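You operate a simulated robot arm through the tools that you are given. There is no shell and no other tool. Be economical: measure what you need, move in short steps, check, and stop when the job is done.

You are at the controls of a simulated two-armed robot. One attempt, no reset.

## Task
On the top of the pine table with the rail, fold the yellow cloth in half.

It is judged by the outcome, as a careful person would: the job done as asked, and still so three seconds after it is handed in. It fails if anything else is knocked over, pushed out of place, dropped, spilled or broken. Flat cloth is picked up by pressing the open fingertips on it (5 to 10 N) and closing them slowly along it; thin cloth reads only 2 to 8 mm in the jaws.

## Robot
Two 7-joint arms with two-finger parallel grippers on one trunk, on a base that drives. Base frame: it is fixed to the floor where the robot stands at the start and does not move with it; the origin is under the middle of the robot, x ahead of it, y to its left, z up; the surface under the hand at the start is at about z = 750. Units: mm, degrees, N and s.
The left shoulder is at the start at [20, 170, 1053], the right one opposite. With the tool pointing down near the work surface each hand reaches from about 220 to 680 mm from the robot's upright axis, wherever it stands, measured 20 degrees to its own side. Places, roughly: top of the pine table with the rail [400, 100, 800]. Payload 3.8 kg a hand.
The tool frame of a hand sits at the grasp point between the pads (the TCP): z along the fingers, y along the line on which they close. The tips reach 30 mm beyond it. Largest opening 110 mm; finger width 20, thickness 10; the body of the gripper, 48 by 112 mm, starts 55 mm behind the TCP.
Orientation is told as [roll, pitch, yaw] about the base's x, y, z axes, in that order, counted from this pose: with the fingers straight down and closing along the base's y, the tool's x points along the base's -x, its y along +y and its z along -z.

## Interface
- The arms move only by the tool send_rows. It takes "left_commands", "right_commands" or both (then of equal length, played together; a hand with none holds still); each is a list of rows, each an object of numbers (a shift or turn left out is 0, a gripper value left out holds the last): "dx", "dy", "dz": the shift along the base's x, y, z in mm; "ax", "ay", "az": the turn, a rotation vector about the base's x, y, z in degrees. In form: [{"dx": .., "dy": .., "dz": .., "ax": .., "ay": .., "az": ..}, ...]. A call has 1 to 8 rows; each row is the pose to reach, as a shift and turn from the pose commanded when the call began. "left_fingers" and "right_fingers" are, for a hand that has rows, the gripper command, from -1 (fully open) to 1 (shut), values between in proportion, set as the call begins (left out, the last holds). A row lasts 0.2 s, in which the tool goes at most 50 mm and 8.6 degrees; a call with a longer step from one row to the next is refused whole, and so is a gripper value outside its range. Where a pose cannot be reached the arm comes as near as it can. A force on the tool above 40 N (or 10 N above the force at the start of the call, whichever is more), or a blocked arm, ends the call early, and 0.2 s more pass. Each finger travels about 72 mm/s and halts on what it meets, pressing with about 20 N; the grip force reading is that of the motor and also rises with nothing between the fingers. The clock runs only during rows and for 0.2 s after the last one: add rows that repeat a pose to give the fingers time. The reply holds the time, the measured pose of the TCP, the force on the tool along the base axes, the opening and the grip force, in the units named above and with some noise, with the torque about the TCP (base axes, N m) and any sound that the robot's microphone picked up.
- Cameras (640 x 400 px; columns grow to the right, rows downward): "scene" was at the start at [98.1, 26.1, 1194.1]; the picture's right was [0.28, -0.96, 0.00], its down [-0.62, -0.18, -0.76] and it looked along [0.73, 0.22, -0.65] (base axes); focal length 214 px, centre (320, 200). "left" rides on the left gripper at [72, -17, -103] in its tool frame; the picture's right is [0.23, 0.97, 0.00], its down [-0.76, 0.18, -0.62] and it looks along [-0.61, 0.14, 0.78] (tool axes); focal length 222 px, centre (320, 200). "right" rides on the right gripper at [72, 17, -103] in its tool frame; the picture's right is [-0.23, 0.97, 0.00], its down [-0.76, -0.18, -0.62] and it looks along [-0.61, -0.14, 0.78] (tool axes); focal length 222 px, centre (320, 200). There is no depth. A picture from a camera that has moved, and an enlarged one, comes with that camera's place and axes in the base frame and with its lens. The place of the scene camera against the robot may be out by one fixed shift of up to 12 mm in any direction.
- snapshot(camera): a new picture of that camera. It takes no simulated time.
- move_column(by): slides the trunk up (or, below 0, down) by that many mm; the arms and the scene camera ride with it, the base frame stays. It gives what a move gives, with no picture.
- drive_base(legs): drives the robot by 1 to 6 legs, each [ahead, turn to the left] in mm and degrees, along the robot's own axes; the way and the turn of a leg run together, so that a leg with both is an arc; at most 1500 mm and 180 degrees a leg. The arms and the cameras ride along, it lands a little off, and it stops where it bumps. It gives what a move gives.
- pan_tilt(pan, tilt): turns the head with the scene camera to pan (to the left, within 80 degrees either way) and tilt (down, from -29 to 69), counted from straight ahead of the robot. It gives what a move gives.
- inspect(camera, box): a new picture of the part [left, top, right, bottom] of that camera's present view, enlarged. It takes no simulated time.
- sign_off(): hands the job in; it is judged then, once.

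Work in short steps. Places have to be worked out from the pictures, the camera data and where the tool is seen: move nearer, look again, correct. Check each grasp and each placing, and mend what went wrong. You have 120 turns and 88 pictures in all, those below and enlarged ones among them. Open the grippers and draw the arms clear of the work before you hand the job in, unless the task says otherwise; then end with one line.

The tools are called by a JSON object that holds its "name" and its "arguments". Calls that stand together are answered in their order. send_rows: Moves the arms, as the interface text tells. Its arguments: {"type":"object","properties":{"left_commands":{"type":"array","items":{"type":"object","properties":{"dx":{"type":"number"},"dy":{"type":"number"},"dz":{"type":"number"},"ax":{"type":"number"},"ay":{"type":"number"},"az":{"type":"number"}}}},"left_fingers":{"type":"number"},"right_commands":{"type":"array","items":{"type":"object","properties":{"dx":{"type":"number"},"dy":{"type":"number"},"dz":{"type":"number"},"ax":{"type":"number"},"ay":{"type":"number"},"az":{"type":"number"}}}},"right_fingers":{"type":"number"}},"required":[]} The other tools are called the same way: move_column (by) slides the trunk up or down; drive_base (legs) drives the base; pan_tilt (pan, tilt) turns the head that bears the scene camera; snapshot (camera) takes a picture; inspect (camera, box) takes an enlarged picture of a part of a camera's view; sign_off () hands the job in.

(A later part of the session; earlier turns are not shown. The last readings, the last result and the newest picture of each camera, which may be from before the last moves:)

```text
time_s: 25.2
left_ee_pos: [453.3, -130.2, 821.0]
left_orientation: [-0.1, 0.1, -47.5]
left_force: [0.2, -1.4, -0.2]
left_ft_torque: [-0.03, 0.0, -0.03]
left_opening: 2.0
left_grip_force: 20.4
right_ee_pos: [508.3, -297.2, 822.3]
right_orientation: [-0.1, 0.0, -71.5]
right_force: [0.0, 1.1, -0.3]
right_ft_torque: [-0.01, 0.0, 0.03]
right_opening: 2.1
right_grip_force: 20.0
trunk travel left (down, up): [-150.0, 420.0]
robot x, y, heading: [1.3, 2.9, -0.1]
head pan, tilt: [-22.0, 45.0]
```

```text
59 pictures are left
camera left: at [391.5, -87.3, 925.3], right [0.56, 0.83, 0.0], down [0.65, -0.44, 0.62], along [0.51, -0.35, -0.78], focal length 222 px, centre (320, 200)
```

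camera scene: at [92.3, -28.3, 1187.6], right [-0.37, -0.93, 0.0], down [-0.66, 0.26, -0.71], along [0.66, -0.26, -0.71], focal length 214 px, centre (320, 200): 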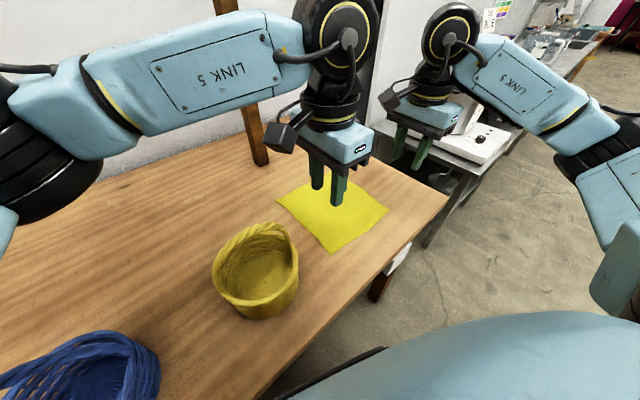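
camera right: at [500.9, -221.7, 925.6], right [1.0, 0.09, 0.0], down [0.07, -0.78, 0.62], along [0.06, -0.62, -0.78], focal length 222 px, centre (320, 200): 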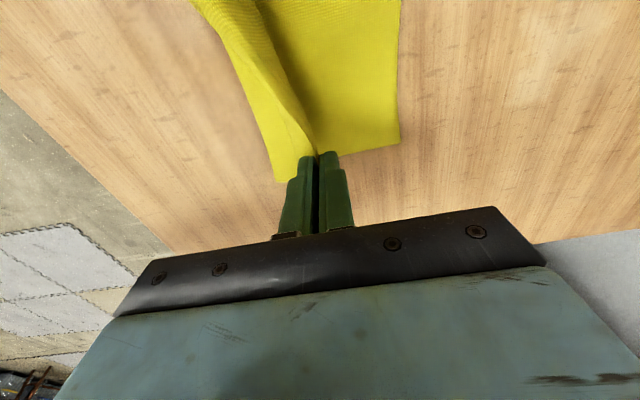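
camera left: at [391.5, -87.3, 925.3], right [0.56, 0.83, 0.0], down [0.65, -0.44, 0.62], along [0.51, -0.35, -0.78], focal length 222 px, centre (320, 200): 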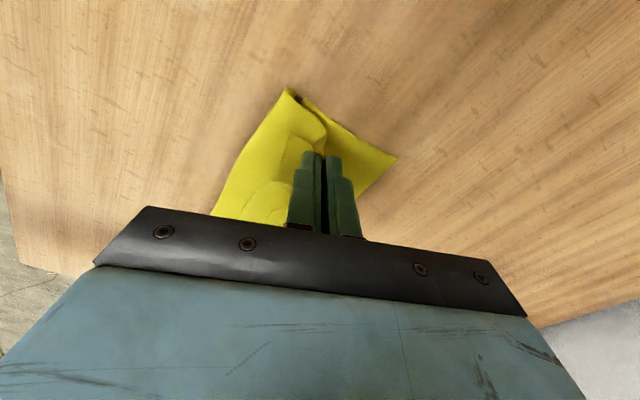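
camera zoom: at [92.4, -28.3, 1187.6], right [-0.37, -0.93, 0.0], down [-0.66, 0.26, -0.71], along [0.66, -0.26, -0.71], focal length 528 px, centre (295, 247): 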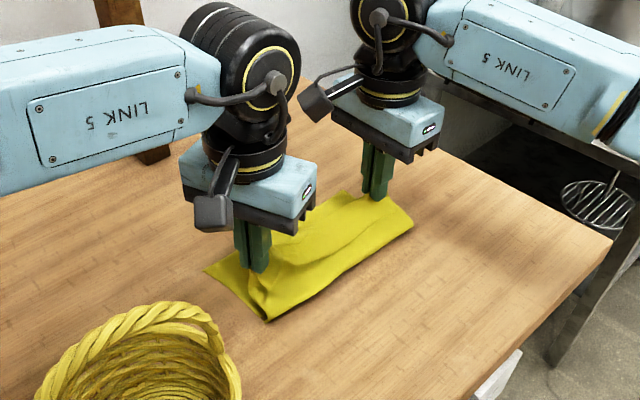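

The fold looks good, and the hands are about 63 mm short of the far edge (A≈(504,-83), B≈(576,-294)). I'll move 18 mm further while lowering nearly to the table.

{"name": "send_rows", "arguments": {"left_commands": [{"dx": 6, "dy": 2, "dz": -8}, {"dx": 11, "dy": 4, "dz": -18}, {"dx": 15, "dy": 5, "dz": -28}, {"dx": 17, "dy": 6, "dz": -35}, {"dx": 17, "dy": 6, "dz": -35}], "right_commands": [{"dx": 6, "dy": 2, "dz": -8}, {"dx": 11, "dy": 4, "dz": -18}, {"dx": 15, "dy": 5, "dz": -28}, {"dx": 17, "dy": 6, "dz": -35}, {"dx": 17, "dy": 6, "dz": -35}]}}

{"name": "snapshot", "arguments": {"camera": "left"}}

{"name": "snapshot", "arguments": {"camera": "right"}}

{"name": "inspect", "arguments": {"camera": "scene", "box": [240, 130, 400, 230]}}

```text
time_s: 26.4
left_ee_pos: [470.3, -125.2, 785.7]
left_orientation: [0.1, 0.0, -47.6]
left_force: [1.4, -0.2, -0.1]
left_ft_torque: [-0.03, 0.0, -0.01]
left_opening: 2.0
left_grip_force: 19.8
right_ee_pos: [524.9, -289.2, 788.8]
right_orientation: [0.0, 0.1, -71.6]
right_force: [-0.2, 1.0, 0.9]
right_ft_torque: [0.0, 0.01, -0.01]
right_opening: 1.9
right_grip_force: 19.8
trunk travel left (down, up): [-150.0, 420.0]
robot x, y, heading: [2.6, 0.0, 0.0]
head pan, tilt: [-22.0, 45.0]
```

```text
58 pictures are left
camera left: at [407.9, -81.5, 890.2], right [0.56, 0.83, 0.0], down [0.65, -0.44, 0.62], along [0.51, -0.35, -0.78], focal length 222 px, centre (320, 200)
```

left: 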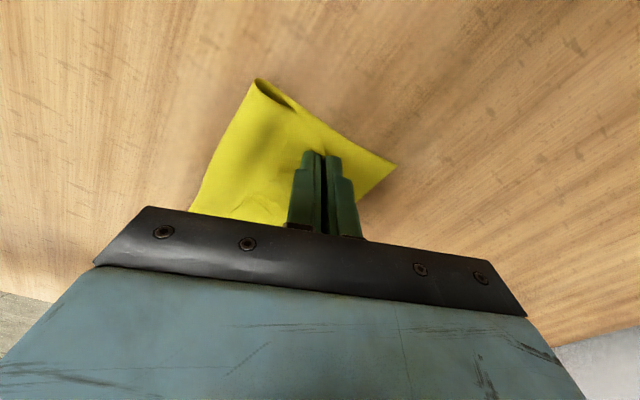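

```text
57 pictures are left
camera right: at [517.7, -216.4, 890.4], right [1.0, 0.09, 0.0], down [0.07, -0.78, 0.62], along [0.06, -0.62, -0.78], focal length 222 px, centre (320, 200)
```

right: 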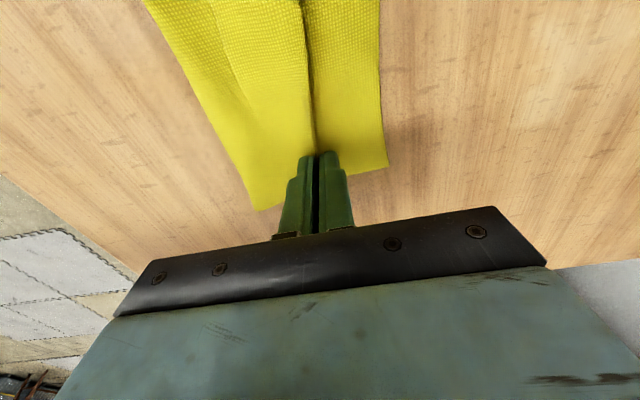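

```text
4.00 times, centred on (320, 180) of scene
camera zoom: at [92.0, -28.3, 1187.6], right [-0.37, -0.93, 0.0], down [-0.66, 0.26, -0.71], along [0.66, -0.26, -0.71], focal length 858 px, centre (320, 280)
```

zoom: 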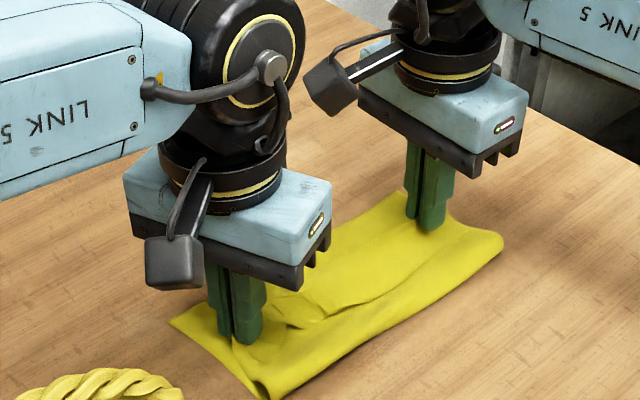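

The tail strip is lying back on the near side of the fingers. I'll release gently, lift, and look.

{"name": "send_rows", "arguments": {"left_commands": [{"dz": 0}, {"dz": 3}, {"dz": 6}], "right_commands": [{"dz": 0}, {"dz": 3}, {"dz": 6}], "left_fingers": 0.75, "right_fingers": 0.75}}

{"name": "send_rows", "arguments": {"left_commands": [{"dz": 25}, {"dz": 55}, {"dz": 90}, {"dz": 130}, {"dx": -40, "dy": 15, "dz": 150}, {"dx": -80, "dy": 40, "dz": 150}, {"dx": -110, "dy": 70, "dz": 150}], "right_commands": [{"dz": 25}, {"dz": 55}, {"dz": 90}, {"dz": 130}, {"dx": -10, "dy": -30, "dz": 150}, {"dx": -20, "dy": -60, "dz": 150}, {"dx": -30, "dy": -80, "dz": 150}]}}

{"name": "snapshot", "arguments": {"camera": "scene"}}

{"name": "snapshot", "arguments": {"camera": "right"}}

{"name": "snapshot", "arguments": {"camera": "left"}}

```text
time_s: 27.2
left_ee_pos: [468.4, -124.2, 792.9]
left_orientation: [0.0, 0.0, -47.4]
left_force: [0.6, 0.4, -0.8]
left_ft_torque: [-0.01, -0.02, 0.03]
left_opening: 13.8
left_grip_force: 0.1
right_ee_pos: [525.2, -289.4, 793.1]
right_orientation: [0.0, 0.0, -71.5]
right_force: [1.2, -0.9, 0.2]
right_ft_torque: [0.02, -0.01, 0.0]
right_opening: 13.9
right_grip_force: 0.1
trunk travel left (down, up): [-150.0, 420.0]
robot x, y, heading: [-0.0, 1.7, -0.5]
head pan, tilt: [-22.0, 45.0]
```

```text
time_s: 28.9
left_ee_pos: [360.2, -53.2, 944.2]
left_orientation: [0.0, 0.0, -47.4]
left_force: [-0.4, -0.4, 0.1]
left_ft_torque: [0.02, 0.02, 0.01]
left_opening: 13.9
left_grip_force: 0.1
right_ee_pos: [493.6, -369.0, 944.4]
right_orientation: [0.0, 0.0, -71.4]
right_force: [0.1, 0.1, -0.5]
right_ft_torque: [-0.04, 0.02, 0.02]
right_opening: 13.7
right_grip_force: 0.1
trunk travel left (down, up): [-150.0, 420.0]
robot x, y, heading: [-3.0, 0.3, 0.0]
head pan, tilt: [-22.0, 45.0]
```

```text
55 pictures are left
camera scene: at [91.9, -28.0, 1187.6], right [-0.37, -0.93, 0.0], down [-0.66, 0.26, -0.71], along [0.66, -0.27, -0.71], focal length 214 px, centre (320, 200)
```

scene: 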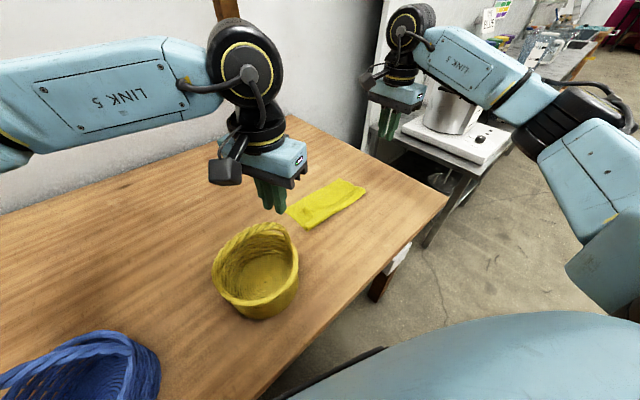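

```text
54 pictures are left
camera right: at [487.4, -295.4, 1047.3], right [1.0, 0.09, 0.0], down [0.07, -0.78, 0.62], along [0.06, -0.62, -0.78], focal length 222 px, centre (320, 200)
```

right: 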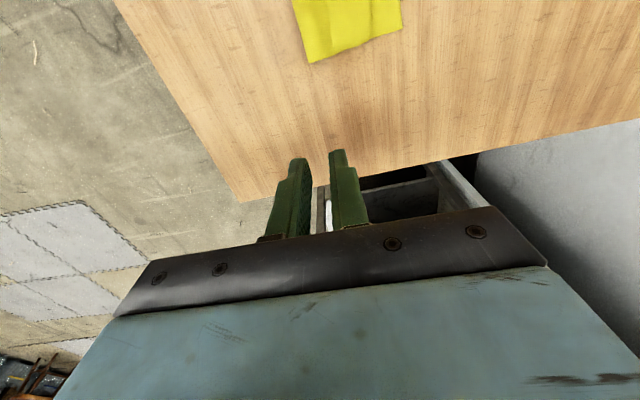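

```text
53 pictures are left
camera left: at [297.9, -10.7, 1046.3], right [0.56, 0.83, 0.0], down [0.65, -0.44, 0.62], along [0.52, -0.35, -0.78], focal length 222 px, centre (320, 200)
```

left: 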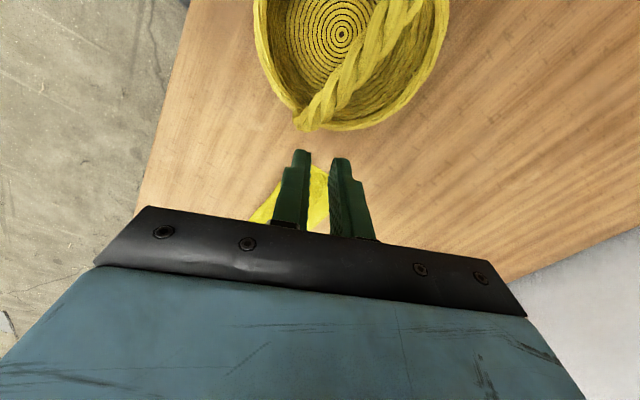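

Both hands are clear of the cloth. I'll enlarge the scene view to see the state of the top layer.

{"name": "inspect", "arguments": {"camera": "scene", "box": [270, 165, 382, 235]}}

{"name": "inspect", "arguments": {"camera": "right", "box": [240, 0, 480, 150]}}

```text
5.71 times, centred on (326, 200) of scene
camera zoom: at [91.9, -28.0, 1187.6], right [-0.37, -0.93, 0.0], down [-0.66, 0.26, -0.71], along [0.66, -0.27, -0.71], focal length 1226 px, centre (286, 200)
```

zoom: 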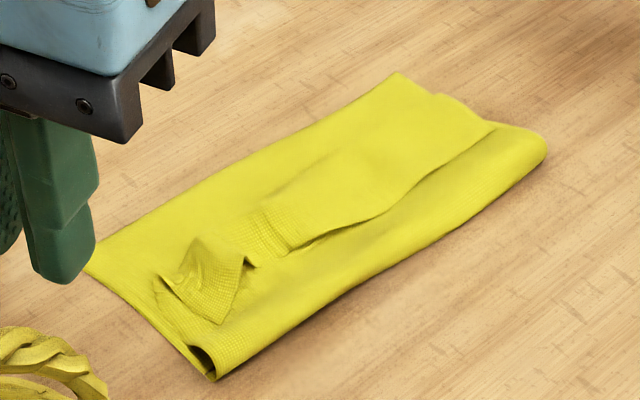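

```text
2.67 times, centred on (360, 75) of right
camera zoom: at [487.4, -295.4, 1047.3], right [1.0, 0.09, 0.0], down [0.07, -0.78, 0.62], along [0.06, -0.62, -0.78], focal length 592 px, centre (213, 533)
```

zoom: 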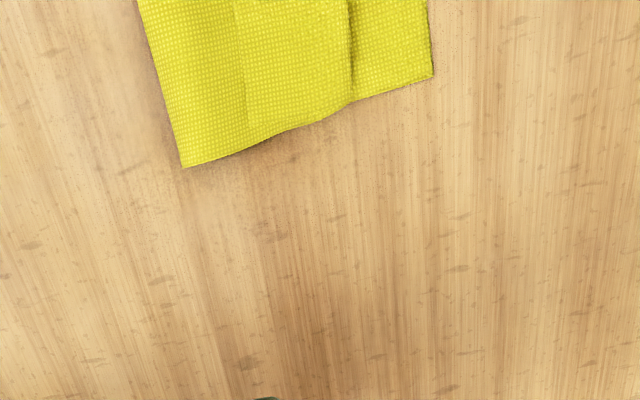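

The fold is right, but the gripped edge strip (about 44 mm) is turned back on top, ending about 30 mm short of the far edge. I'll unfold it by pressing a closed fingertip on the turned-back strip and dragging outward, starting with the right hand and moving the left further away.

{"name": "send_rows", "arguments": {"left_commands": [{"dx": -10, "dy": 40, "dz": 20}, {"dx": -20, "dy": 80, "dz": 40}, {"dx": -20, "dy": 120, "dz": 40}, {"dx": -20, "dy": 120, "dz": 40}], "right_commands": [{"dx": 4, "dy": 25, "dz": -25}, {"dx": 8, "dy": 50, "dz": -60}, {"dx": 12, "dy": 70, "dz": -95}, {"dx": 12, "dy": 79, "dz": -125}], "right_fingers": 1}}

{"name": "snapshot", "arguments": {"camera": "right"}}

{"name": "inspect", "arguments": {"camera": "scene", "box": [254, 160, 382, 240]}}

```text
time_s: 29.9
left_ee_pos: [339.6, 65.5, 983.0]
left_orientation: [-0.1, 0.0, -47.6]
left_force: [0.2, 0.4, -0.2]
left_ft_torque: [0.01, 0.01, 0.03]
left_opening: 13.8
left_grip_force: 0.0
right_ee_pos: [507.0, -291.7, 816.8]
right_orientation: [0.0, 0.1, -71.6]
right_force: [-1.0, 0.5, 0.4]
right_ft_torque: [-0.02, 0.01, 0.03]
right_opening: 0.2
right_grip_force: 20.1
trunk travel left (down, up): [-150.0, 420.0]
robot x, y, heading: [1.7, 2.7, -0.1]
head pan, tilt: [-22.0, 45.0]
```

```text
50 pictures are left
camera right: at [499.6, -217.5, 920.0], right [1.0, 0.09, 0.0], down [0.07, -0.78, 0.62], along [0.06, -0.62, -0.78], focal length 222 px, centre (320, 200)
```

right: 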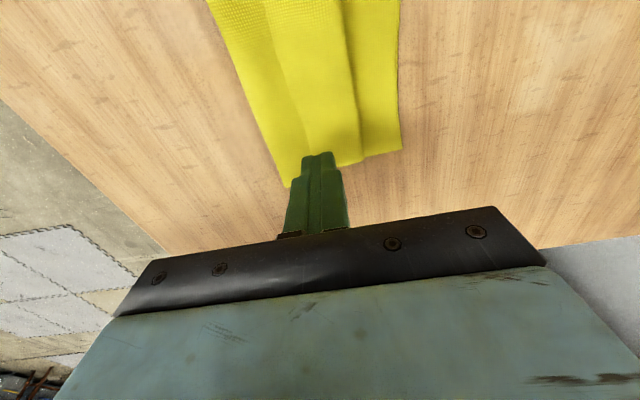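

```text
5.00 times, centred on (318, 200) of scene
camera zoom: at [92.4, -28.6, 1187.5], right [-0.37, -0.93, 0.0], down [-0.66, 0.27, -0.71], along [0.66, -0.26, -0.71], focal length 1072 px, centre (330, 200)
```

zoom: 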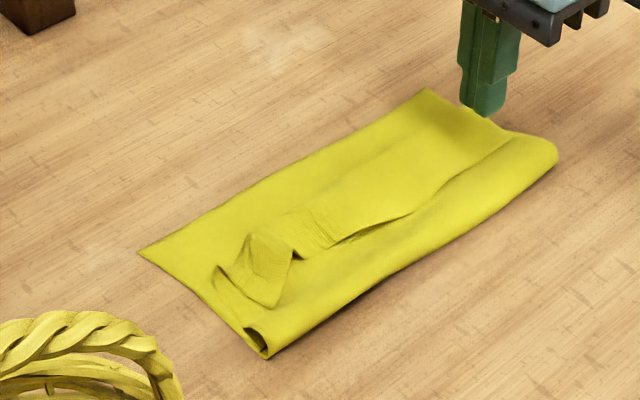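

The tip is over the middle of the flap near its right end. I'll shift it toward the flap's free edge and inward, then descend to touch.

{"name": "send_rows", "arguments": {"right_commands": [{"dx": -12, "dy": 12, "dz": -10}, {"dx": -12, "dy": 12, "dz": -24}, {"dx": -12, "dy": 12, "dz": -28}, {"dx": -12, "dy": 12, "dz": -30}, {"dx": -12, "dy": 12, "dz": -31}, {"dx": -12, "dy": 12, "dz": -32}]}}

```text
time_s: 31.2
left_ee_pos: [338.9, 65.0, 983.4]
left_orientation: [0.0, 0.0, -47.7]
left_force: [-0.4, 0.0, 0.4]
left_ft_torque: [0.02, 0.04, -0.03]
left_opening: 13.8
left_grip_force: 0.1
right_ee_pos: [495.2, -277.9, 787.0]
right_orientation: [0.0, 0.1, -71.5]
right_force: [0.4, 0.3, 0.8]
right_ft_torque: [0.04, -0.03, 0.03]
right_opening: 0.0
right_grip_force: 20.1
trunk travel left (down, up): [-150.0, 420.0]
robot x, y, heading: [-1.1, 0.9, 0.0]
head pan, tilt: [-22.0, 45.0]
```

Barely touching, so I'll go down in small steps.

{"name": "send_rows", "arguments": {"right_commands": [{"dz": -1}, {"dz": -2}, {"dz": -2.5}, {"dz": -2.5}]}}

{"name": "inspect", "arguments": {"camera": "right", "box": [220, 50, 460, 200]}}

```text
time_s: 32.2
left_ee_pos: [339.1, 64.7, 984.3]
left_orientation: [0.0, 0.0, -47.6]
left_force: [-0.4, 0.6, 0.2]
left_ft_torque: [0.01, -0.03, 0.0]
left_opening: 13.8
left_grip_force: 0.0
right_ee_pos: [494.6, -278.9, 782.2]
right_orientation: [0.0, 0.0, -71.5]
right_force: [0.3, -0.3, -0.8]
right_ft_torque: [-0.02, -0.01, 0.01]
right_opening: 0.0
right_grip_force: 19.8
trunk travel left (down, up): [-150.0, 420.0]
robot x, y, heading: [2.1, -0.6, -0.1]
head pan, tilt: [-22.0, 45.0]
```

```text
2.67 times, centred on (340, 125) of right
camera zoom: at [487.8, -205.7, 886.9], right [1.0, 0.09, 0.0], down [0.07, -0.78, 0.62], along [0.06, -0.62, -0.78], focal length 592 px, centre (267, 400)
```

zoom: 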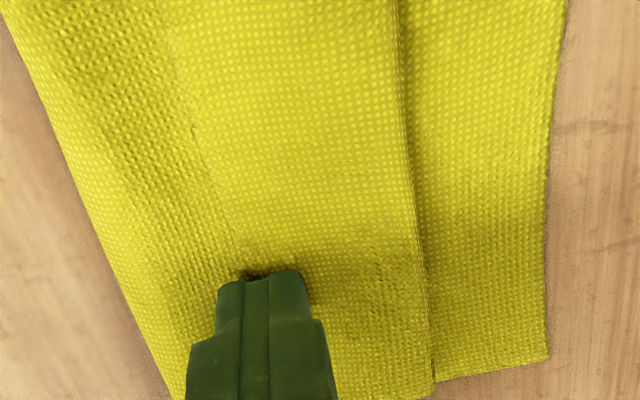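

The fingertip is right at the flap's free edge. I'll lower to light contact of about 4–6 N.

{"name": "send_rows", "arguments": {"right_commands": [{"dx": 4, "dy": 1, "dz": -0.8}, {"dx": 4, "dy": 1, "dz": -1.2}, {"dx": 4, "dy": 1, "dz": -1.2}]}}

```text
time_s: 33.0
left_ee_pos: [338.2, 66.7, 984.1]
left_orientation: [0.0, 0.0, -47.4]
left_force: [0.4, 0.0, 0.5]
left_ft_torque: [-0.01, -0.03, -0.02]
left_opening: 13.8
left_grip_force: 0.0
right_ee_pos: [499.1, -278.2, 782.8]
right_orientation: [0.0, 0.0, -71.5]
right_force: [0.0, -0.7, 0.5]
right_ft_torque: [0.01, 0.01, 0.01]
right_opening: 0.0
right_grip_force: 20.4
trunk travel left (down, up): [-150.0, 420.0]
robot x, y, heading: [0.8, 3.2, 0.2]
head pan, tilt: [-22.0, 45.0]
```

{"name": "send_rows", "arguments": {"right_commands": [{"dz": -0.6}, {"dz": -0.9}, {"dz": -0.9}]}}

```text
time_s: 33.9
left_ee_pos: [340.2, 64.9, 984.1]
left_orientation: [0.0, -0.1, -47.4]
left_force: [0.2, 0.4, 0.0]
left_ft_torque: [-0.04, 0.02, -0.01]
left_opening: 13.7
left_grip_force: 0.1
right_ee_pos: [499.9, -278.9, 783.2]
right_orientation: [0.0, 0.0, -71.5]
right_force: [-1.1, -0.8, 4.9]
right_ft_torque: [-0.07, -0.03, -0.03]
right_opening: 0.1
right_grip_force: 20.2
trunk travel left (down, up): [-150.0, 420.0]
robot x, y, heading: [0.0, 1.5, 0.5]
head pan, tilt: [-22.0, 45.0]
```

Contact is at 4.9 N. I'll drag outward slowly by 30 mm and look.

{"name": "send_rows", "arguments": {"right_commands": [{"dx": 5, "dy": 1.6}, {"dx": 10, "dy": 3.2}, {"dx": 15, "dy": 4.8}, {"dx": 20, "dy": 6.4}, {"dx": 25, "dy": 8}, {"dx": 30, "dy": 9.6}]}}

{"name": "inspect", "arguments": {"camera": "right", "box": [220, 50, 460, 200]}}

```text
time_s: 35.2
left_ee_pos: [339.1, 66.0, 983.9]
left_orientation: [0.0, 0.0, -47.5]
left_force: [-0.6, 0.3, -0.3]
left_ft_torque: [0.03, 0.01, -0.03]
left_opening: 13.8
left_grip_force: 0.0
right_ee_pos: [529.5, -268.7, 781.5]
right_orientation: [0.0, 0.0, -71.5]
right_force: [-2.3, -1.3, 6.8]
right_ft_torque: [-0.02, 0.0, 0.0]
right_opening: 0.0
right_grip_force: 20.0
trunk travel left (down, up): [-150.0, 420.0]
robot x, y, heading: [-2.1, 0.2, -0.1]
head pan, tilt: [-22.0, 45.0]
```

```text
2.67 times, centred on (340, 125) of right
camera zoom: at [521.6, -194.7, 885.3], right [1.0, 0.09, 0.0], down [0.07, -0.78, 0.62], along [0.06, -0.62, -0.78], focal length 592 px, centre (267, 400)
```

zoom: 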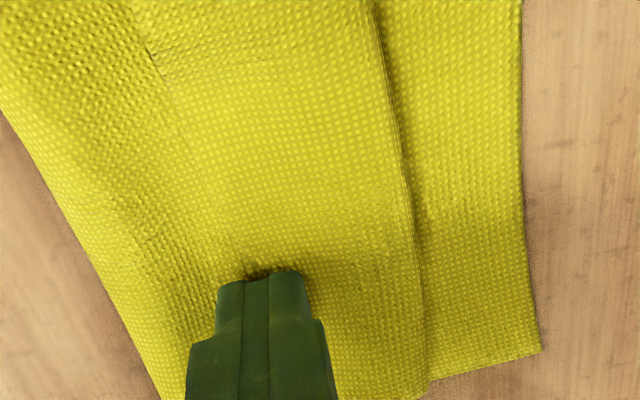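

The whole stack slid with the finger, so plain dragging won't unroll it. I'll pinch just the flap near its free edge instead, lift it upright and release it leaning outward from a height. First: raise, open to 24 mm, shift 15 mm outward, and come back down.

{"name": "send_rows", "arguments": {"right_commands": [{"dz": 10}, {"dx": 14, "dy": 5, "dz": 12}, {"dx": 14, "dy": 5, "dz": 12}, {"dx": 14, "dy": 5, "dz": 5}], "right_fingers": 0.55}}

{"name": "inspect", "arguments": {"camera": "right", "box": [220, 50, 460, 200]}}

```text
time_s: 36.2
left_ee_pos: [338.5, 64.7, 983.0]
left_orientation: [0.0, -0.1, -47.6]
left_force: [-0.3, 0.0, -0.2]
left_ft_torque: [0.01, 0.01, 0.0]
left_opening: 13.6
left_grip_force: 0.0
right_ee_pos: [542.9, -262.3, 786.7]
right_orientation: [0.0, 0.0, -71.6]
right_force: [-0.4, -0.2, 0.2]
right_ft_torque: [0.02, -0.01, 0.02]
right_opening: 24.8
right_grip_force: 0.1
trunk travel left (down, up): [-150.0, 420.0]
robot x, y, heading: [-0.6, -1.9, -0.1]
head pan, tilt: [-22.0, 45.0]
```

```text
2.67 times, centred on (340, 125) of right
camera zoom: at [536.1, -190.0, 889.9], right [1.0, 0.09, 0.0], down [0.07, -0.78, 0.62], along [0.06, -0.62, -0.78], focal length 592 px, centre (267, 400)
```

zoom: 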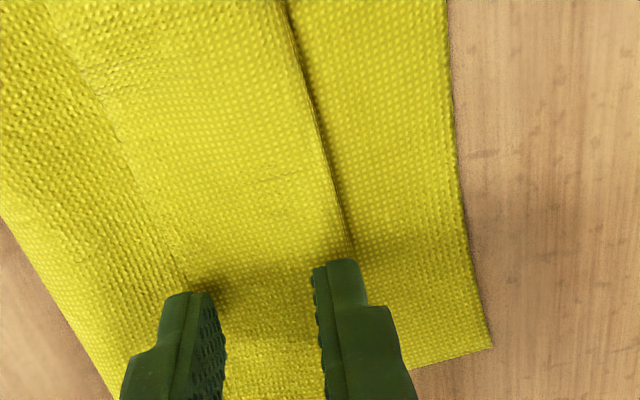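

The outer finger is at the flap edge and the inner one is almost on the loop. I'll narrow to 18 mm, shift 4 mm back, and press.

{"name": "send_rows", "arguments": {"right_commands": [{"dx": -4, "dy": -1.5, "dz": -1}, {"dx": -4, "dy": -1.5, "dz": -3}, {"dx": -4, "dy": -1.5, "dz": -4}, {"dx": -4, "dy": -1.5, "dz": -4.5}, {"dx": -4, "dy": -1.5, "dz": -4.5}], "right_fingers": 0.67}}

```text
time_s: 37.5
left_ee_pos: [339.1, 65.0, 983.6]
left_orientation: [0.0, 0.1, -47.6]
left_force: [0.4, 0.4, -0.6]
left_ft_torque: [-0.01, 0.0, -0.03]
left_opening: 13.8
left_grip_force: 0.0
right_ee_pos: [539.4, -265.1, 782.6]
right_orientation: [0.0, 0.0, -71.5]
right_force: [1.0, -1.2, 2.6]
right_ft_torque: [-0.02, -0.04, -0.04]
right_opening: 18.2
right_grip_force: 0.0
trunk travel left (down, up): [-150.0, 420.0]
robot x, y, heading: [-3.6, 0.9, -0.2]
head pan, tilt: [-22.0, 45.0]
```

Contact is at 2.6 N. I'll add 0.3 mm and close slowly.

{"name": "send_rows", "arguments": {"right_commands": [{"dz": -0.4}, {"dz": -0.4}], "right_fingers": 0.75}}

{"name": "send_rows", "arguments": {"right_commands": [{"dz": 0}, {"dz": 0}], "right_fingers": 0.83}}

{"name": "inspect", "arguments": {"camera": "right", "box": [220, 50, 460, 200]}}

```text
time_s: 38.0
left_ee_pos: [338.6, 65.5, 984.1]
left_orientation: [0.2, 0.0, -47.5]
left_force: [0.0, -0.4, 0.2]
left_ft_torque: [0.0, -0.02, -0.02]
left_opening: 13.8
left_grip_force: 0.0
right_ee_pos: [539.1, -264.8, 781.7]
right_orientation: [-0.1, 0.0, -71.5]
right_force: [0.7, -0.2, 5.2]
right_ft_torque: [-0.06, -0.03, -0.03]
right_opening: 13.3
right_grip_force: 0.2
trunk travel left (down, up): [-150.0, 420.0]
robot x, y, heading: [3.8, 0.1, 0.3]
head pan, tilt: [-22.0, 45.0]
```

```text
time_s: 38.6
left_ee_pos: [338.9, 65.5, 983.5]
left_orientation: [0.0, 0.0, -47.4]
left_force: [-0.1, 0.7, -0.2]
left_ft_torque: [-0.02, 0.02, 0.01]
left_opening: 13.9
left_grip_force: 0.1
right_ee_pos: [538.7, -263.9, 781.9]
right_orientation: [0.0, 0.0, -71.5]
right_force: [-0.2, -0.5, 7.1]
right_ft_torque: [-0.02, -0.06, -0.02]
right_opening: 9.2
right_grip_force: 0.2
trunk travel left (down, up): [-150.0, 420.0]
robot x, y, heading: [2.3, 1.6, 0.0]
head pan, tilt: [-22.0, 45.0]
```

```text
2.67 times, centred on (340, 125) of right
camera zoom: at [531.5, -191.2, 885.4], right [1.0, 0.09, 0.0], down [0.07, -0.78, 0.62], along [0.06, -0.62, -0.78], focal length 592 px, centre (267, 400)
```

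zoom: 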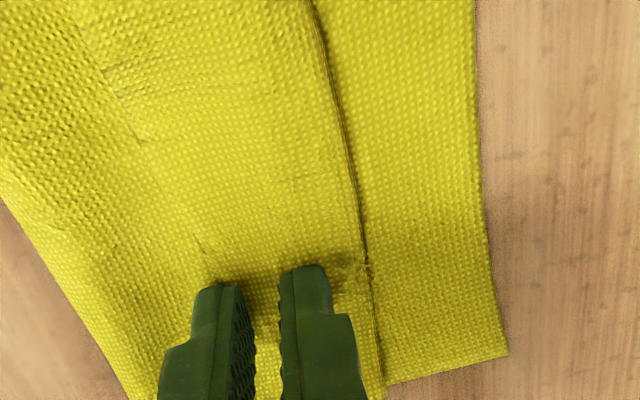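

No clear ridge yet, so I'll finish closing and check the jaw reading.

{"name": "send_rows", "arguments": {"right_commands": [{"dz": 0}, {"dz": 0}], "right_fingers": 0.91}}

{"name": "send_rows", "arguments": {"right_commands": [{"dz": 0}, {"dz": 0}, {"dz": 0}], "right_fingers": 1}}

{"name": "inspect", "arguments": {"camera": "right", "box": [220, 50, 460, 200]}}

```text
time_s: 39.2
left_ee_pos: [338.7, 65.0, 984.0]
left_orientation: [0.0, -0.1, -47.5]
left_force: [-1.0, -0.3, -0.2]
left_ft_torque: [-0.02, -0.03, 0.03]
left_opening: 13.5
left_grip_force: 0.0
right_ee_pos: [539.1, -265.0, 782.5]
right_orientation: [0.0, 0.0, -71.6]
right_force: [0.7, 0.0, 7.3]
right_ft_torque: [-0.02, -0.05, 0.02]
right_opening: 4.9
right_grip_force: 0.0
trunk travel left (down, up): [-150.0, 420.0]
robot x, y, heading: [-2.7, 1.2, -0.0]
head pan, tilt: [-22.0, 45.0]
```

```text
time_s: 40.0
left_ee_pos: [338.7, 65.1, 983.0]
left_orientation: [0.0, 0.0, -47.5]
left_force: [0.1, 0.0, 0.2]
left_ft_torque: [-0.03, 0.0, -0.01]
left_opening: 14.0
left_grip_force: 0.0
right_ee_pos: [538.1, -264.7, 782.9]
right_orientation: [0.0, 0.0, -71.5]
right_force: [0.5, 0.1, 8.5]
right_ft_torque: [-0.03, -0.04, -0.01]
right_opening: 0.1
right_grip_force: 19.7
trunk travel left (down, up): [-150.0, 420.0]
robot x, y, heading: [-0.5, 1.7, -0.1]
head pan, tilt: [-22.0, 45.0]
```

```text
2.67 times, centred on (340, 125) of right
camera zoom: at [531.4, -191.1, 885.4], right [1.0, 0.09, 0.0], down [0.07, -0.78, 0.62], along [0.06, -0.62, -0.78], focal length 592 px, centre (267, 400)
```

zoom: 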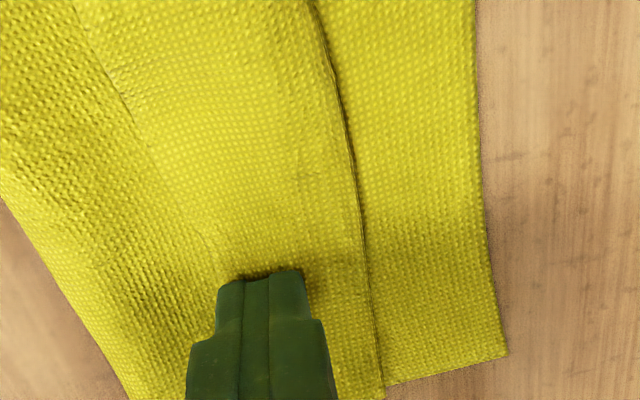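

The narrow pinch slipped. A better idea is to place the outer finger on the strip beside the flap and the inner finger on the flap, then open the jaws so the flap slides outward over the layer below while the other finger holds that layer back. I'll reposition.

{"name": "send_rows", "arguments": {"right_commands": [{"dz": 6}, {"dx": -9, "dy": -3, "dz": 8}, {"dx": -9, "dy": -3, "dz": 8}, {"dx": -9, "dy": -3, "dz": 4}], "right_fingers": 0.82}}

{"name": "inspect", "arguments": {"camera": "right", "box": [220, 50, 460, 200]}}

```text
time_s: 41.0
left_ee_pos: [339.0, 67.2, 983.5]
left_orientation: [0.0, 0.0, -47.6]
left_force: [-0.9, -0.6, -0.1]
left_ft_torque: [-0.01, 0.01, 0.02]
left_opening: 13.8
left_grip_force: 0.0
right_ee_pos: [530.7, -268.6, 785.6]
right_orientation: [-0.1, 0.0, -71.5]
right_force: [-0.3, 0.1, 0.0]
right_ft_torque: [0.05, 0.02, 0.03]
right_opening: 10.1
right_grip_force: 0.0
trunk travel left (down, up): [-150.0, 420.0]
robot x, y, heading: [0.7, -0.8, 0.0]
head pan, tilt: [-22.0, 45.0]
```

```text
2.67 times, centred on (340, 125) of right
camera zoom: at [523.2, -194.4, 889.1], right [1.0, 0.09, 0.0], down [0.07, -0.78, 0.62], along [0.06, -0.62, -0.78], focal length 592 px, centre (267, 400)
```

zoom: 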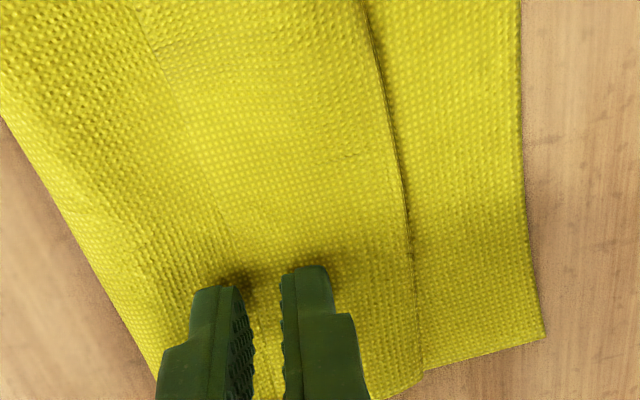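

The flap edge lies between the fingertips. I'll press down.

{"name": "send_rows", "arguments": {"right_commands": [{"dz": -2}, {"dz": -3}, {"dz": -3.8}, {"dz": -3.8}]}}

```text
time_s: 42.0
left_ee_pos: [339.2, 65.2, 983.2]
left_orientation: [0.0, 0.1, -47.5]
left_force: [1.1, -0.6, 0.6]
left_ft_torque: [-0.03, -0.01, -0.01]
left_opening: 13.4
left_grip_force: 0.0
right_ee_pos: [529.8, -268.2, 782.0]
right_orientation: [0.0, 0.0, -71.6]
right_force: [-0.7, -0.1, 2.0]
right_ft_torque: [-0.01, -0.01, 0.0]
right_opening: 9.9
right_grip_force: 0.3
trunk travel left (down, up): [-150.0, 420.0]
robot x, y, heading: [-2.8, 1.4, -0.1]
head pan, tilt: [-22.0, 45.0]
```

Contact is 2 N. I'll add 0.5 mm, then open in steps while shifting the hand outward so the outer finger stays in place.

{"name": "send_rows", "arguments": {"right_commands": [{"dz": -0.5}, {"dz": -0.5}]}}

{"name": "send_rows", "arguments": {"right_commands": [{"dx": 4.2, "dy": 1.4}, {"dx": 4.2, "dy": 1.4}], "right_fingers": 0.66}}

{"name": "send_rows", "arguments": {"right_commands": [{"dx": 4.2, "dy": 1.4}, {"dx": 4.2, "dy": 1.4}], "right_fingers": 0.5}}

{"name": "inspect", "arguments": {"camera": "right", "box": [220, 50, 460, 200]}}

```text
time_s: 42.6
left_ee_pos: [339.1, 65.7, 984.2]
left_orientation: [0.0, 0.0, -47.5]
left_force: [0.2, 0.5, -0.4]
left_ft_torque: [0.03, 0.01, -0.01]
left_opening: 13.9
left_grip_force: 0.0
right_ee_pos: [530.9, -268.0, 782.2]
right_orientation: [0.0, 0.0, -71.6]
right_force: [0.3, 0.6, 4.4]
right_ft_torque: [0.01, -0.06, 0.01]
right_opening: 10.2
right_grip_force: 0.3
trunk travel left (down, up): [-150.0, 420.0]
robot x, y, heading: [-0.3, 1.4, -0.2]
head pan, tilt: [-22.0, 45.0]
```

```text
time_s: 43.2
left_ee_pos: [339.2, 66.0, 983.9]
left_orientation: [0.0, 0.0, -47.4]
left_force: [0.5, -0.8, 0.4]
left_ft_torque: [0.0, -0.01, -0.03]
left_opening: 13.9
left_grip_force: 0.0
right_ee_pos: [533.9, -265.4, 782.6]
right_orientation: [0.0, 0.0, -71.4]
right_force: [-2.1, -1.3, 6.5]
right_ft_torque: [-0.09, -0.02, -0.04]
right_opening: 17.4
right_grip_force: 0.2
trunk travel left (down, up): [-150.0, 420.0]
robot x, y, heading: [1.4, -0.6, -0.0]
head pan, tilt: [-22.0, 45.0]
```

```text
time_s: 43.9
left_ee_pos: [338.0, 66.6, 983.6]
left_orientation: [0.0, 0.0, -47.5]
left_force: [0.0, -0.3, -0.5]
left_ft_torque: [0.04, 0.01, 0.01]
left_opening: 14.2
left_grip_force: 0.0
right_ee_pos: [538.6, -265.1, 782.4]
right_orientation: [0.0, 0.0, -71.5]
right_force: [-2.9, -0.9, 8.9]
right_ft_torque: [-0.04, -0.05, 0.01]
right_opening: 24.9
right_grip_force: 0.1
trunk travel left (down, up): [-150.0, 420.0]
robot x, y, heading: [2.5, -0.9, 0.0]
head pan, tilt: [-22.0, 45.0]
```

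```text
2.67 times, centred on (340, 125) of right
camera zoom: at [530.9, -191.3, 885.3], right [1.0, 0.09, 0.0], down [0.07, -0.78, 0.62], along [0.06, -0.62, -0.78], focal length 592 px, centre (267, 400)
```

zoom: 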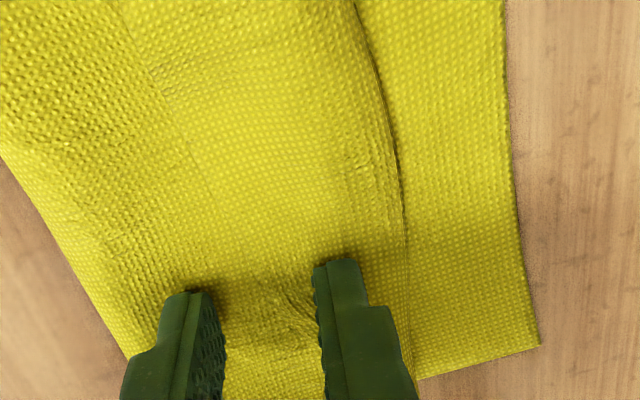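

There's some relative sliding: the inner finger moved closer to the loop. I'll keep opening.

{"name": "send_rows", "arguments": {"right_commands": [{"dx": 4.2, "dy": 1.4}, {"dx": 4.2, "dy": 1.4}], "right_fingers": 0.34}}

{"name": "send_rows", "arguments": {"right_commands": [{"dx": 4.2, "dy": 1.4}, {"dx": 4.2, "dy": 1.4}], "right_fingers": 0.18}}

{"name": "inspect", "arguments": {"camera": "right", "box": [220, 50, 460, 200]}}

```text
time_s: 44.5
left_ee_pos: [337.9, 66.2, 984.3]
left_orientation: [0.0, 0.1, -47.4]
left_force: [-0.8, 0.8, 0.5]
left_ft_torque: [0.01, 0.0, -0.03]
left_opening: 13.8
left_grip_force: 0.1
right_ee_pos: [543.2, -264.0, 782.9]
right_orientation: [0.2, 0.0, -71.5]
right_force: [-2.9, -0.1, 9.1]
right_ft_torque: [-0.07, -0.1, -0.02]
right_opening: 34.0
right_grip_force: 0.2
trunk travel left (down, up): [-150.0, 420.0]
robot x, y, heading: [1.2, -0.6, -0.2]
head pan, tilt: [-22.0, 45.0]
```

```text
time_s: 45.0
left_ee_pos: [337.6, 64.3, 983.9]
left_orientation: [-0.1, -0.2, -47.6]
left_force: [-0.6, 0.3, 0.4]
left_ft_torque: [0.01, -0.04, -0.02]
left_opening: 13.8
left_grip_force: 0.0
right_ee_pos: [546.3, -261.1, 782.4]
right_orientation: [0.1, 0.1, -71.4]
right_force: [-2.3, -0.1, 12.3]
right_ft_torque: [-0.05, -0.16, -0.04]
right_opening: 41.2
right_grip_force: 0.1
trunk travel left (down, up): [-150.0, 420.0]
robot x, y, heading: [-0.2, 2.8, -0.2]
head pan, tilt: [-22.0, 45.0]
```

```text
2.67 times, centred on (340, 125) of right
camera zoom: at [539.0, -188.4, 885.3], right [1.0, 0.09, 0.0], down [0.07, -0.78, 0.62], along [0.06, -0.62, -0.78], focal length 592 px, centre (267, 400)
```

zoom: 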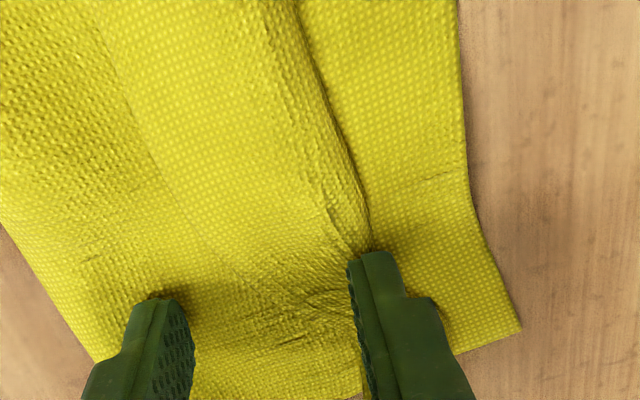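

It's working: the loop is rolling outward under the inner finger. I'll continue opening.

{"name": "send_rows", "arguments": {"right_commands": [{"dx": 4.5, "dy": 1.5, "dz": 0.3}, {"dx": 4.5, "dy": 1.5, "dz": 0.3}], "right_fingers": 0.02}}

{"name": "send_rows", "arguments": {"right_commands": [{"dx": 4.5, "dy": 1.5}, {"dx": 4.5, "dy": 1.5}], "right_fingers": -0.15}}

{"name": "send_rows", "arguments": {"right_commands": [{"dx": 4.5, "dy": 1.5}, {"dx": 4.5, "dy": 1.5}], "right_fingers": -0.32}}

{"name": "inspect", "arguments": {"camera": "right", "box": [220, 50, 460, 200]}}

```text
time_s: 45.6
left_ee_pos: [338.1, 65.7, 984.0]
left_orientation: [0.0, 0.0, -47.5]
left_force: [-0.3, 0.3, 0.1]
left_ft_torque: [-0.04, -0.02, -0.01]
left_opening: 13.7
left_grip_force: 0.2
right_ee_pos: [550.7, -260.9, 781.3]
right_orientation: [0.1, 0.0, -71.5]
right_force: [-1.9, -0.7, 8.9]
right_ft_torque: [-0.01, -0.2, -0.01]
right_opening: 50.2
right_grip_force: 0.2
trunk travel left (down, up): [-150.0, 420.0]
robot x, y, heading: [-0.1, 1.2, -0.2]
head pan, tilt: [-22.0, 45.0]
```

```text
time_s: 46.2
left_ee_pos: [337.9, 65.6, 984.7]
left_orientation: [0.0, 0.0, -47.5]
left_force: [0.5, -0.7, 0.6]
left_ft_torque: [-0.03, -0.04, -0.02]
left_opening: 13.5
left_grip_force: 0.1
right_ee_pos: [555.5, -258.9, 782.0]
right_orientation: [-0.1, -0.1, -71.5]
right_force: [-2.5, -1.2, 9.3]
right_ft_torque: [-0.04, -0.15, -0.07]
right_opening: 59.4
right_grip_force: 0.0
trunk travel left (down, up): [-150.0, 420.0]
robot x, y, heading: [0.3, 0.9, -0.1]
head pan, tilt: [-22.0, 45.0]
```

```text
time_s: 46.9
left_ee_pos: [338.8, 66.1, 983.9]
left_orientation: [0.0, 0.0, -47.5]
left_force: [-0.7, 0.5, 0.7]
left_ft_torque: [-0.02, 0.02, -0.01]
left_opening: 13.7
left_grip_force: 0.1
right_ee_pos: [560.6, -257.3, 781.1]
right_orientation: [0.0, 0.0, -71.4]
right_force: [-1.2, -0.7, 3.7]
right_ft_torque: [-0.06, 0.15, -0.04]
right_opening: 72.7
right_grip_force: 0.8
trunk travel left (down, up): [-150.0, 420.0]
robot x, y, heading: [-1.3, 0.8, 0.2]
head pan, tilt: [-22.0, 45.0]
```

```text
2.67 times, centred on (340, 125) of right
camera zoom: at [552.8, -184.1, 884.8], right [1.0, 0.09, 0.0], down [0.07, -0.78, 0.62], along [0.06, -0.62, -0.78], focal length 592 px, centre (267, 400)
```

zoom: 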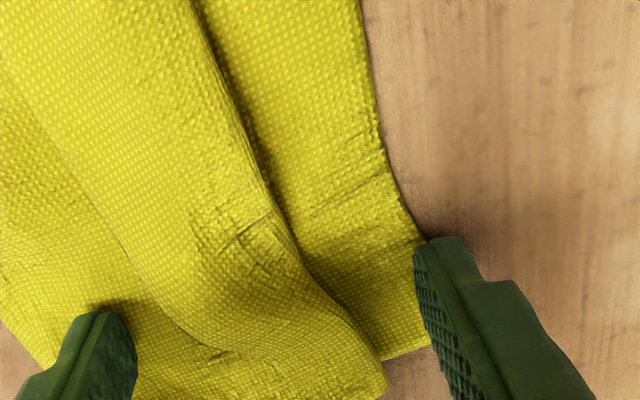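

The inner finger slipped off past the loop. The flap moved out and now bulges upward. I'll raise the hand and look before the next try.

{"name": "send_rows", "arguments": {"right_commands": [{"dz": 15}, {"dz": 40}, {"dx": -15, "dy": -20, "dz": 80}, {"dx": -30, "dy": -50, "dz": 110}, {"dx": -40, "dy": -70, "dz": 110}]}}

{"name": "inspect", "arguments": {"camera": "scene", "box": [262, 165, 390, 245]}}

{"name": "inspect", "arguments": {"camera": "right", "box": [240, 0, 480, 150]}}

```text
time_s: 48.0
left_ee_pos: [339.5, 64.7, 984.2]
left_orientation: [0.1, 0.1, -47.5]
left_force: [0.0, 0.4, 0.3]
left_ft_torque: [0.0, -0.01, 0.03]
left_opening: 13.4
left_grip_force: 0.1
right_ee_pos: [518.6, -328.2, 892.1]
right_orientation: [0.1, 0.0, -71.6]
right_force: [0.0, 0.0, -0.6]
right_ft_torque: [-0.04, -0.01, 0.01]
right_opening: 72.6
right_grip_force: 0.1
trunk travel left (down, up): [-150.0, 420.0]
robot x, y, heading: [2.8, -0.9, -0.0]
head pan, tilt: [-22.0, 45.0]
```

```text
5.00 times, centred on (326, 205) of scene
camera zoom: at [92.2, -28.6, 1187.6], right [-0.37, -0.93, 0.0], down [-0.66, 0.27, -0.71], along [0.66, -0.26, -0.71], focal length 1072 px, centre (290, 175)
```

zoom: 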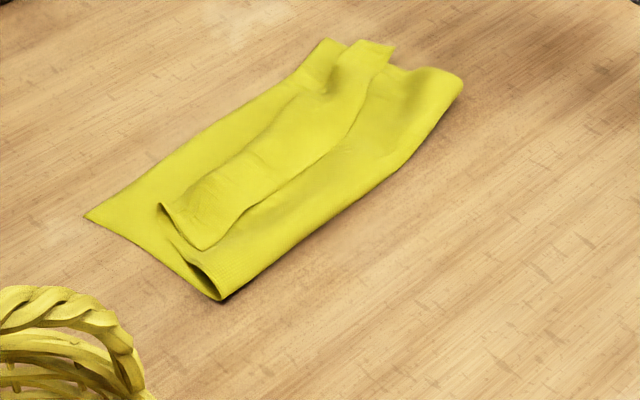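

```text
2.67 times, centred on (360, 75) of right
camera zoom: at [512.7, -255.1, 994.8], right [1.0, 0.09, 0.0], down [0.07, -0.78, 0.62], along [0.06, -0.62, -0.78], focal length 592 px, centre (213, 533)
```

zoom: 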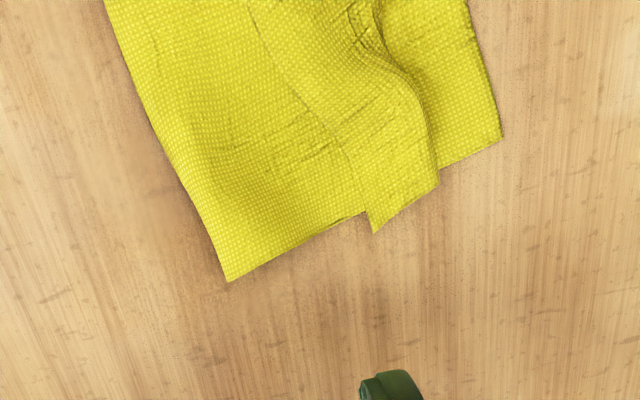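

The technique works: at the right end the flap is now only about half as wide and corner C has come out. I'll repeat it there with the flap edge at about (557,-268).

{"name": "send_rows", "arguments": {"right_commands": [{"dx": 10, "dy": 20, "dz": -20}, {"dx": 25, "dy": 42, "dz": -50}, {"dx": 38, "dy": 60, "dz": -80}, {"dx": 38, "dy": 60, "dz": -103}, {"dx": 38, "dy": 60, "dz": -103}], "right_fingers": 0.82}}

{"name": "inspect", "arguments": {"camera": "right", "box": [220, 50, 460, 200]}}

```text
time_s: 49.2
left_ee_pos: [337.0, 66.3, 982.7]
left_orientation: [0.0, 0.0, -47.5]
left_force: [0.3, 0.0, -0.7]
left_ft_torque: [0.0, 0.03, 0.03]
left_opening: 13.7
left_grip_force: 0.1
right_ee_pos: [558.7, -266.9, 788.3]
right_orientation: [0.0, 0.0, -71.5]
right_force: [0.2, -0.1, -0.1]
right_ft_torque: [-0.03, -0.02, 0.0]
right_opening: 10.1
right_grip_force: 0.0
trunk travel left (down, up): [-150.0, 420.0]
robot x, y, heading: [2.8, 2.0, 0.0]
head pan, tilt: [-22.0, 45.0]
```

```text
2.67 times, centred on (340, 125) of right
camera zoom: at [551.1, -194.0, 891.5], right [1.0, 0.09, 0.0], down [0.07, -0.78, 0.62], along [0.06, -0.62, -0.78], focal length 592 px, centre (267, 400)
```

zoom: 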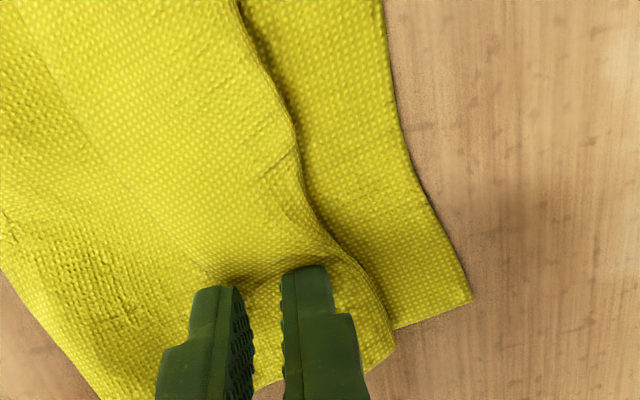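

The edge runs between the fingers, so I'll press down and repeat the opening stroke.

{"name": "send_rows", "arguments": {"right_commands": [{"dz": -3}, {"dz": -5.5}, {"dz": -6.5}, {"dz": -6.8}, {"dz": -6.8}]}}

{"name": "send_rows", "arguments": {"right_commands": [{"dx": 4.2, "dy": 1.4}, {"dx": 4.2, "dy": 1.4}], "right_fingers": 0.66}}

{"name": "send_rows", "arguments": {"right_commands": [{"dx": 4.2, "dy": 1.4}, {"dx": 4.2, "dy": 1.4}], "right_fingers": 0.5}}

{"name": "send_rows", "arguments": {"right_commands": [{"dx": 4.2, "dy": 1.4}, {"dx": 4.2, "dy": 1.4}], "right_fingers": 0.34}}

{"name": "inspect", "arguments": {"camera": "right", "box": [220, 50, 460, 200]}}

```text
time_s: 50.5
left_ee_pos: [338.8, 67.4, 984.0]
left_orientation: [0.0, 0.0, -47.5]
left_force: [-0.1, 0.0, 1.0]
left_ft_torque: [0.0, -0.02, 0.0]
left_opening: 13.7
left_grip_force: 0.1
right_ee_pos: [558.3, -267.7, 782.1]
right_orientation: [0.0, 0.0, -71.5]
right_force: [0.1, -1.5, 5.7]
right_ft_torque: [-0.02, -0.05, -0.01]
right_opening: 9.9
right_grip_force: 0.1
trunk travel left (down, up): [-150.0, 420.0]
robot x, y, heading: [-1.0, 3.3, 0.1]
head pan, tilt: [-22.0, 45.0]
```

```text
time_s: 51.0
left_ee_pos: [338.8, 66.7, 984.0]
left_orientation: [0.0, 0.0, -47.5]
left_force: [0.1, -0.7, 0.0]
left_ft_torque: [0.02, -0.01, 0.0]
left_opening: 13.9
left_grip_force: 0.1
right_ee_pos: [562.0, -266.0, 782.6]
right_orientation: [0.0, 0.0, -71.4]
right_force: [-2.1, -0.1, 5.2]
right_ft_torque: [-0.02, -0.04, 0.02]
right_opening: 17.6
right_grip_force: 0.1
trunk travel left (down, up): [-150.0, 420.0]
robot x, y, heading: [3.7, -1.3, -0.2]
head pan, tilt: [-22.0, 45.0]
```

```text
time_s: 51.6
left_ee_pos: [337.5, 64.8, 984.0]
left_orientation: [0.0, 0.0, -47.6]
left_force: [-0.5, 0.8, -0.8]
left_ft_torque: [0.04, 0.0, 0.01]
left_opening: 13.8
left_grip_force: 0.0
right_ee_pos: [567.0, -266.5, 782.2]
right_orientation: [0.0, -0.1, -71.5]
right_force: [-0.8, 0.1, 5.8]
right_ft_torque: [-0.02, -0.06, 0.01]
right_opening: 26.7
right_grip_force: 0.1
trunk travel left (down, up): [-150.0, 420.0]
robot x, y, heading: [-3.5, -2.0, 0.1]
head pan, tilt: [-22.0, 45.0]
```

```text
time_s: 52.2
left_ee_pos: [338.4, 66.3, 983.9]
left_orientation: [-0.1, 0.1, -47.5]
left_force: [0.3, 0.2, 0.0]
left_ft_torque: [0.01, -0.03, -0.03]
left_opening: 14.0
left_grip_force: 0.1
right_ee_pos: [570.8, -264.5, 783.3]
right_orientation: [0.0, 0.0, -71.4]
right_force: [-1.9, -0.3, 5.1]
right_ft_torque: [0.02, -0.09, 0.0]
right_opening: 35.3
right_grip_force: 0.1
trunk travel left (down, up): [-150.0, 420.0]
robot x, y, heading: [0.4, 3.5, -0.1]
head pan, tilt: [-22.0, 45.0]
```

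```text
2.67 times, centred on (340, 125) of right
camera zoom: at [563.3, -190.2, 885.6], right [1.0, 0.09, 0.0], down [0.07, -0.78, 0.62], along [0.06, -0.62, -0.78], focal length 592 px, centre (267, 400)
```

zoom: 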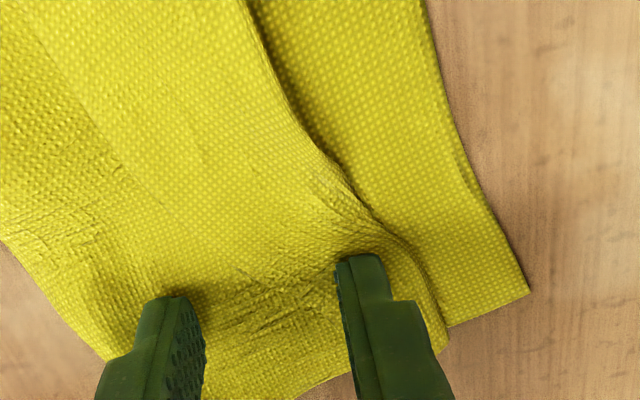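

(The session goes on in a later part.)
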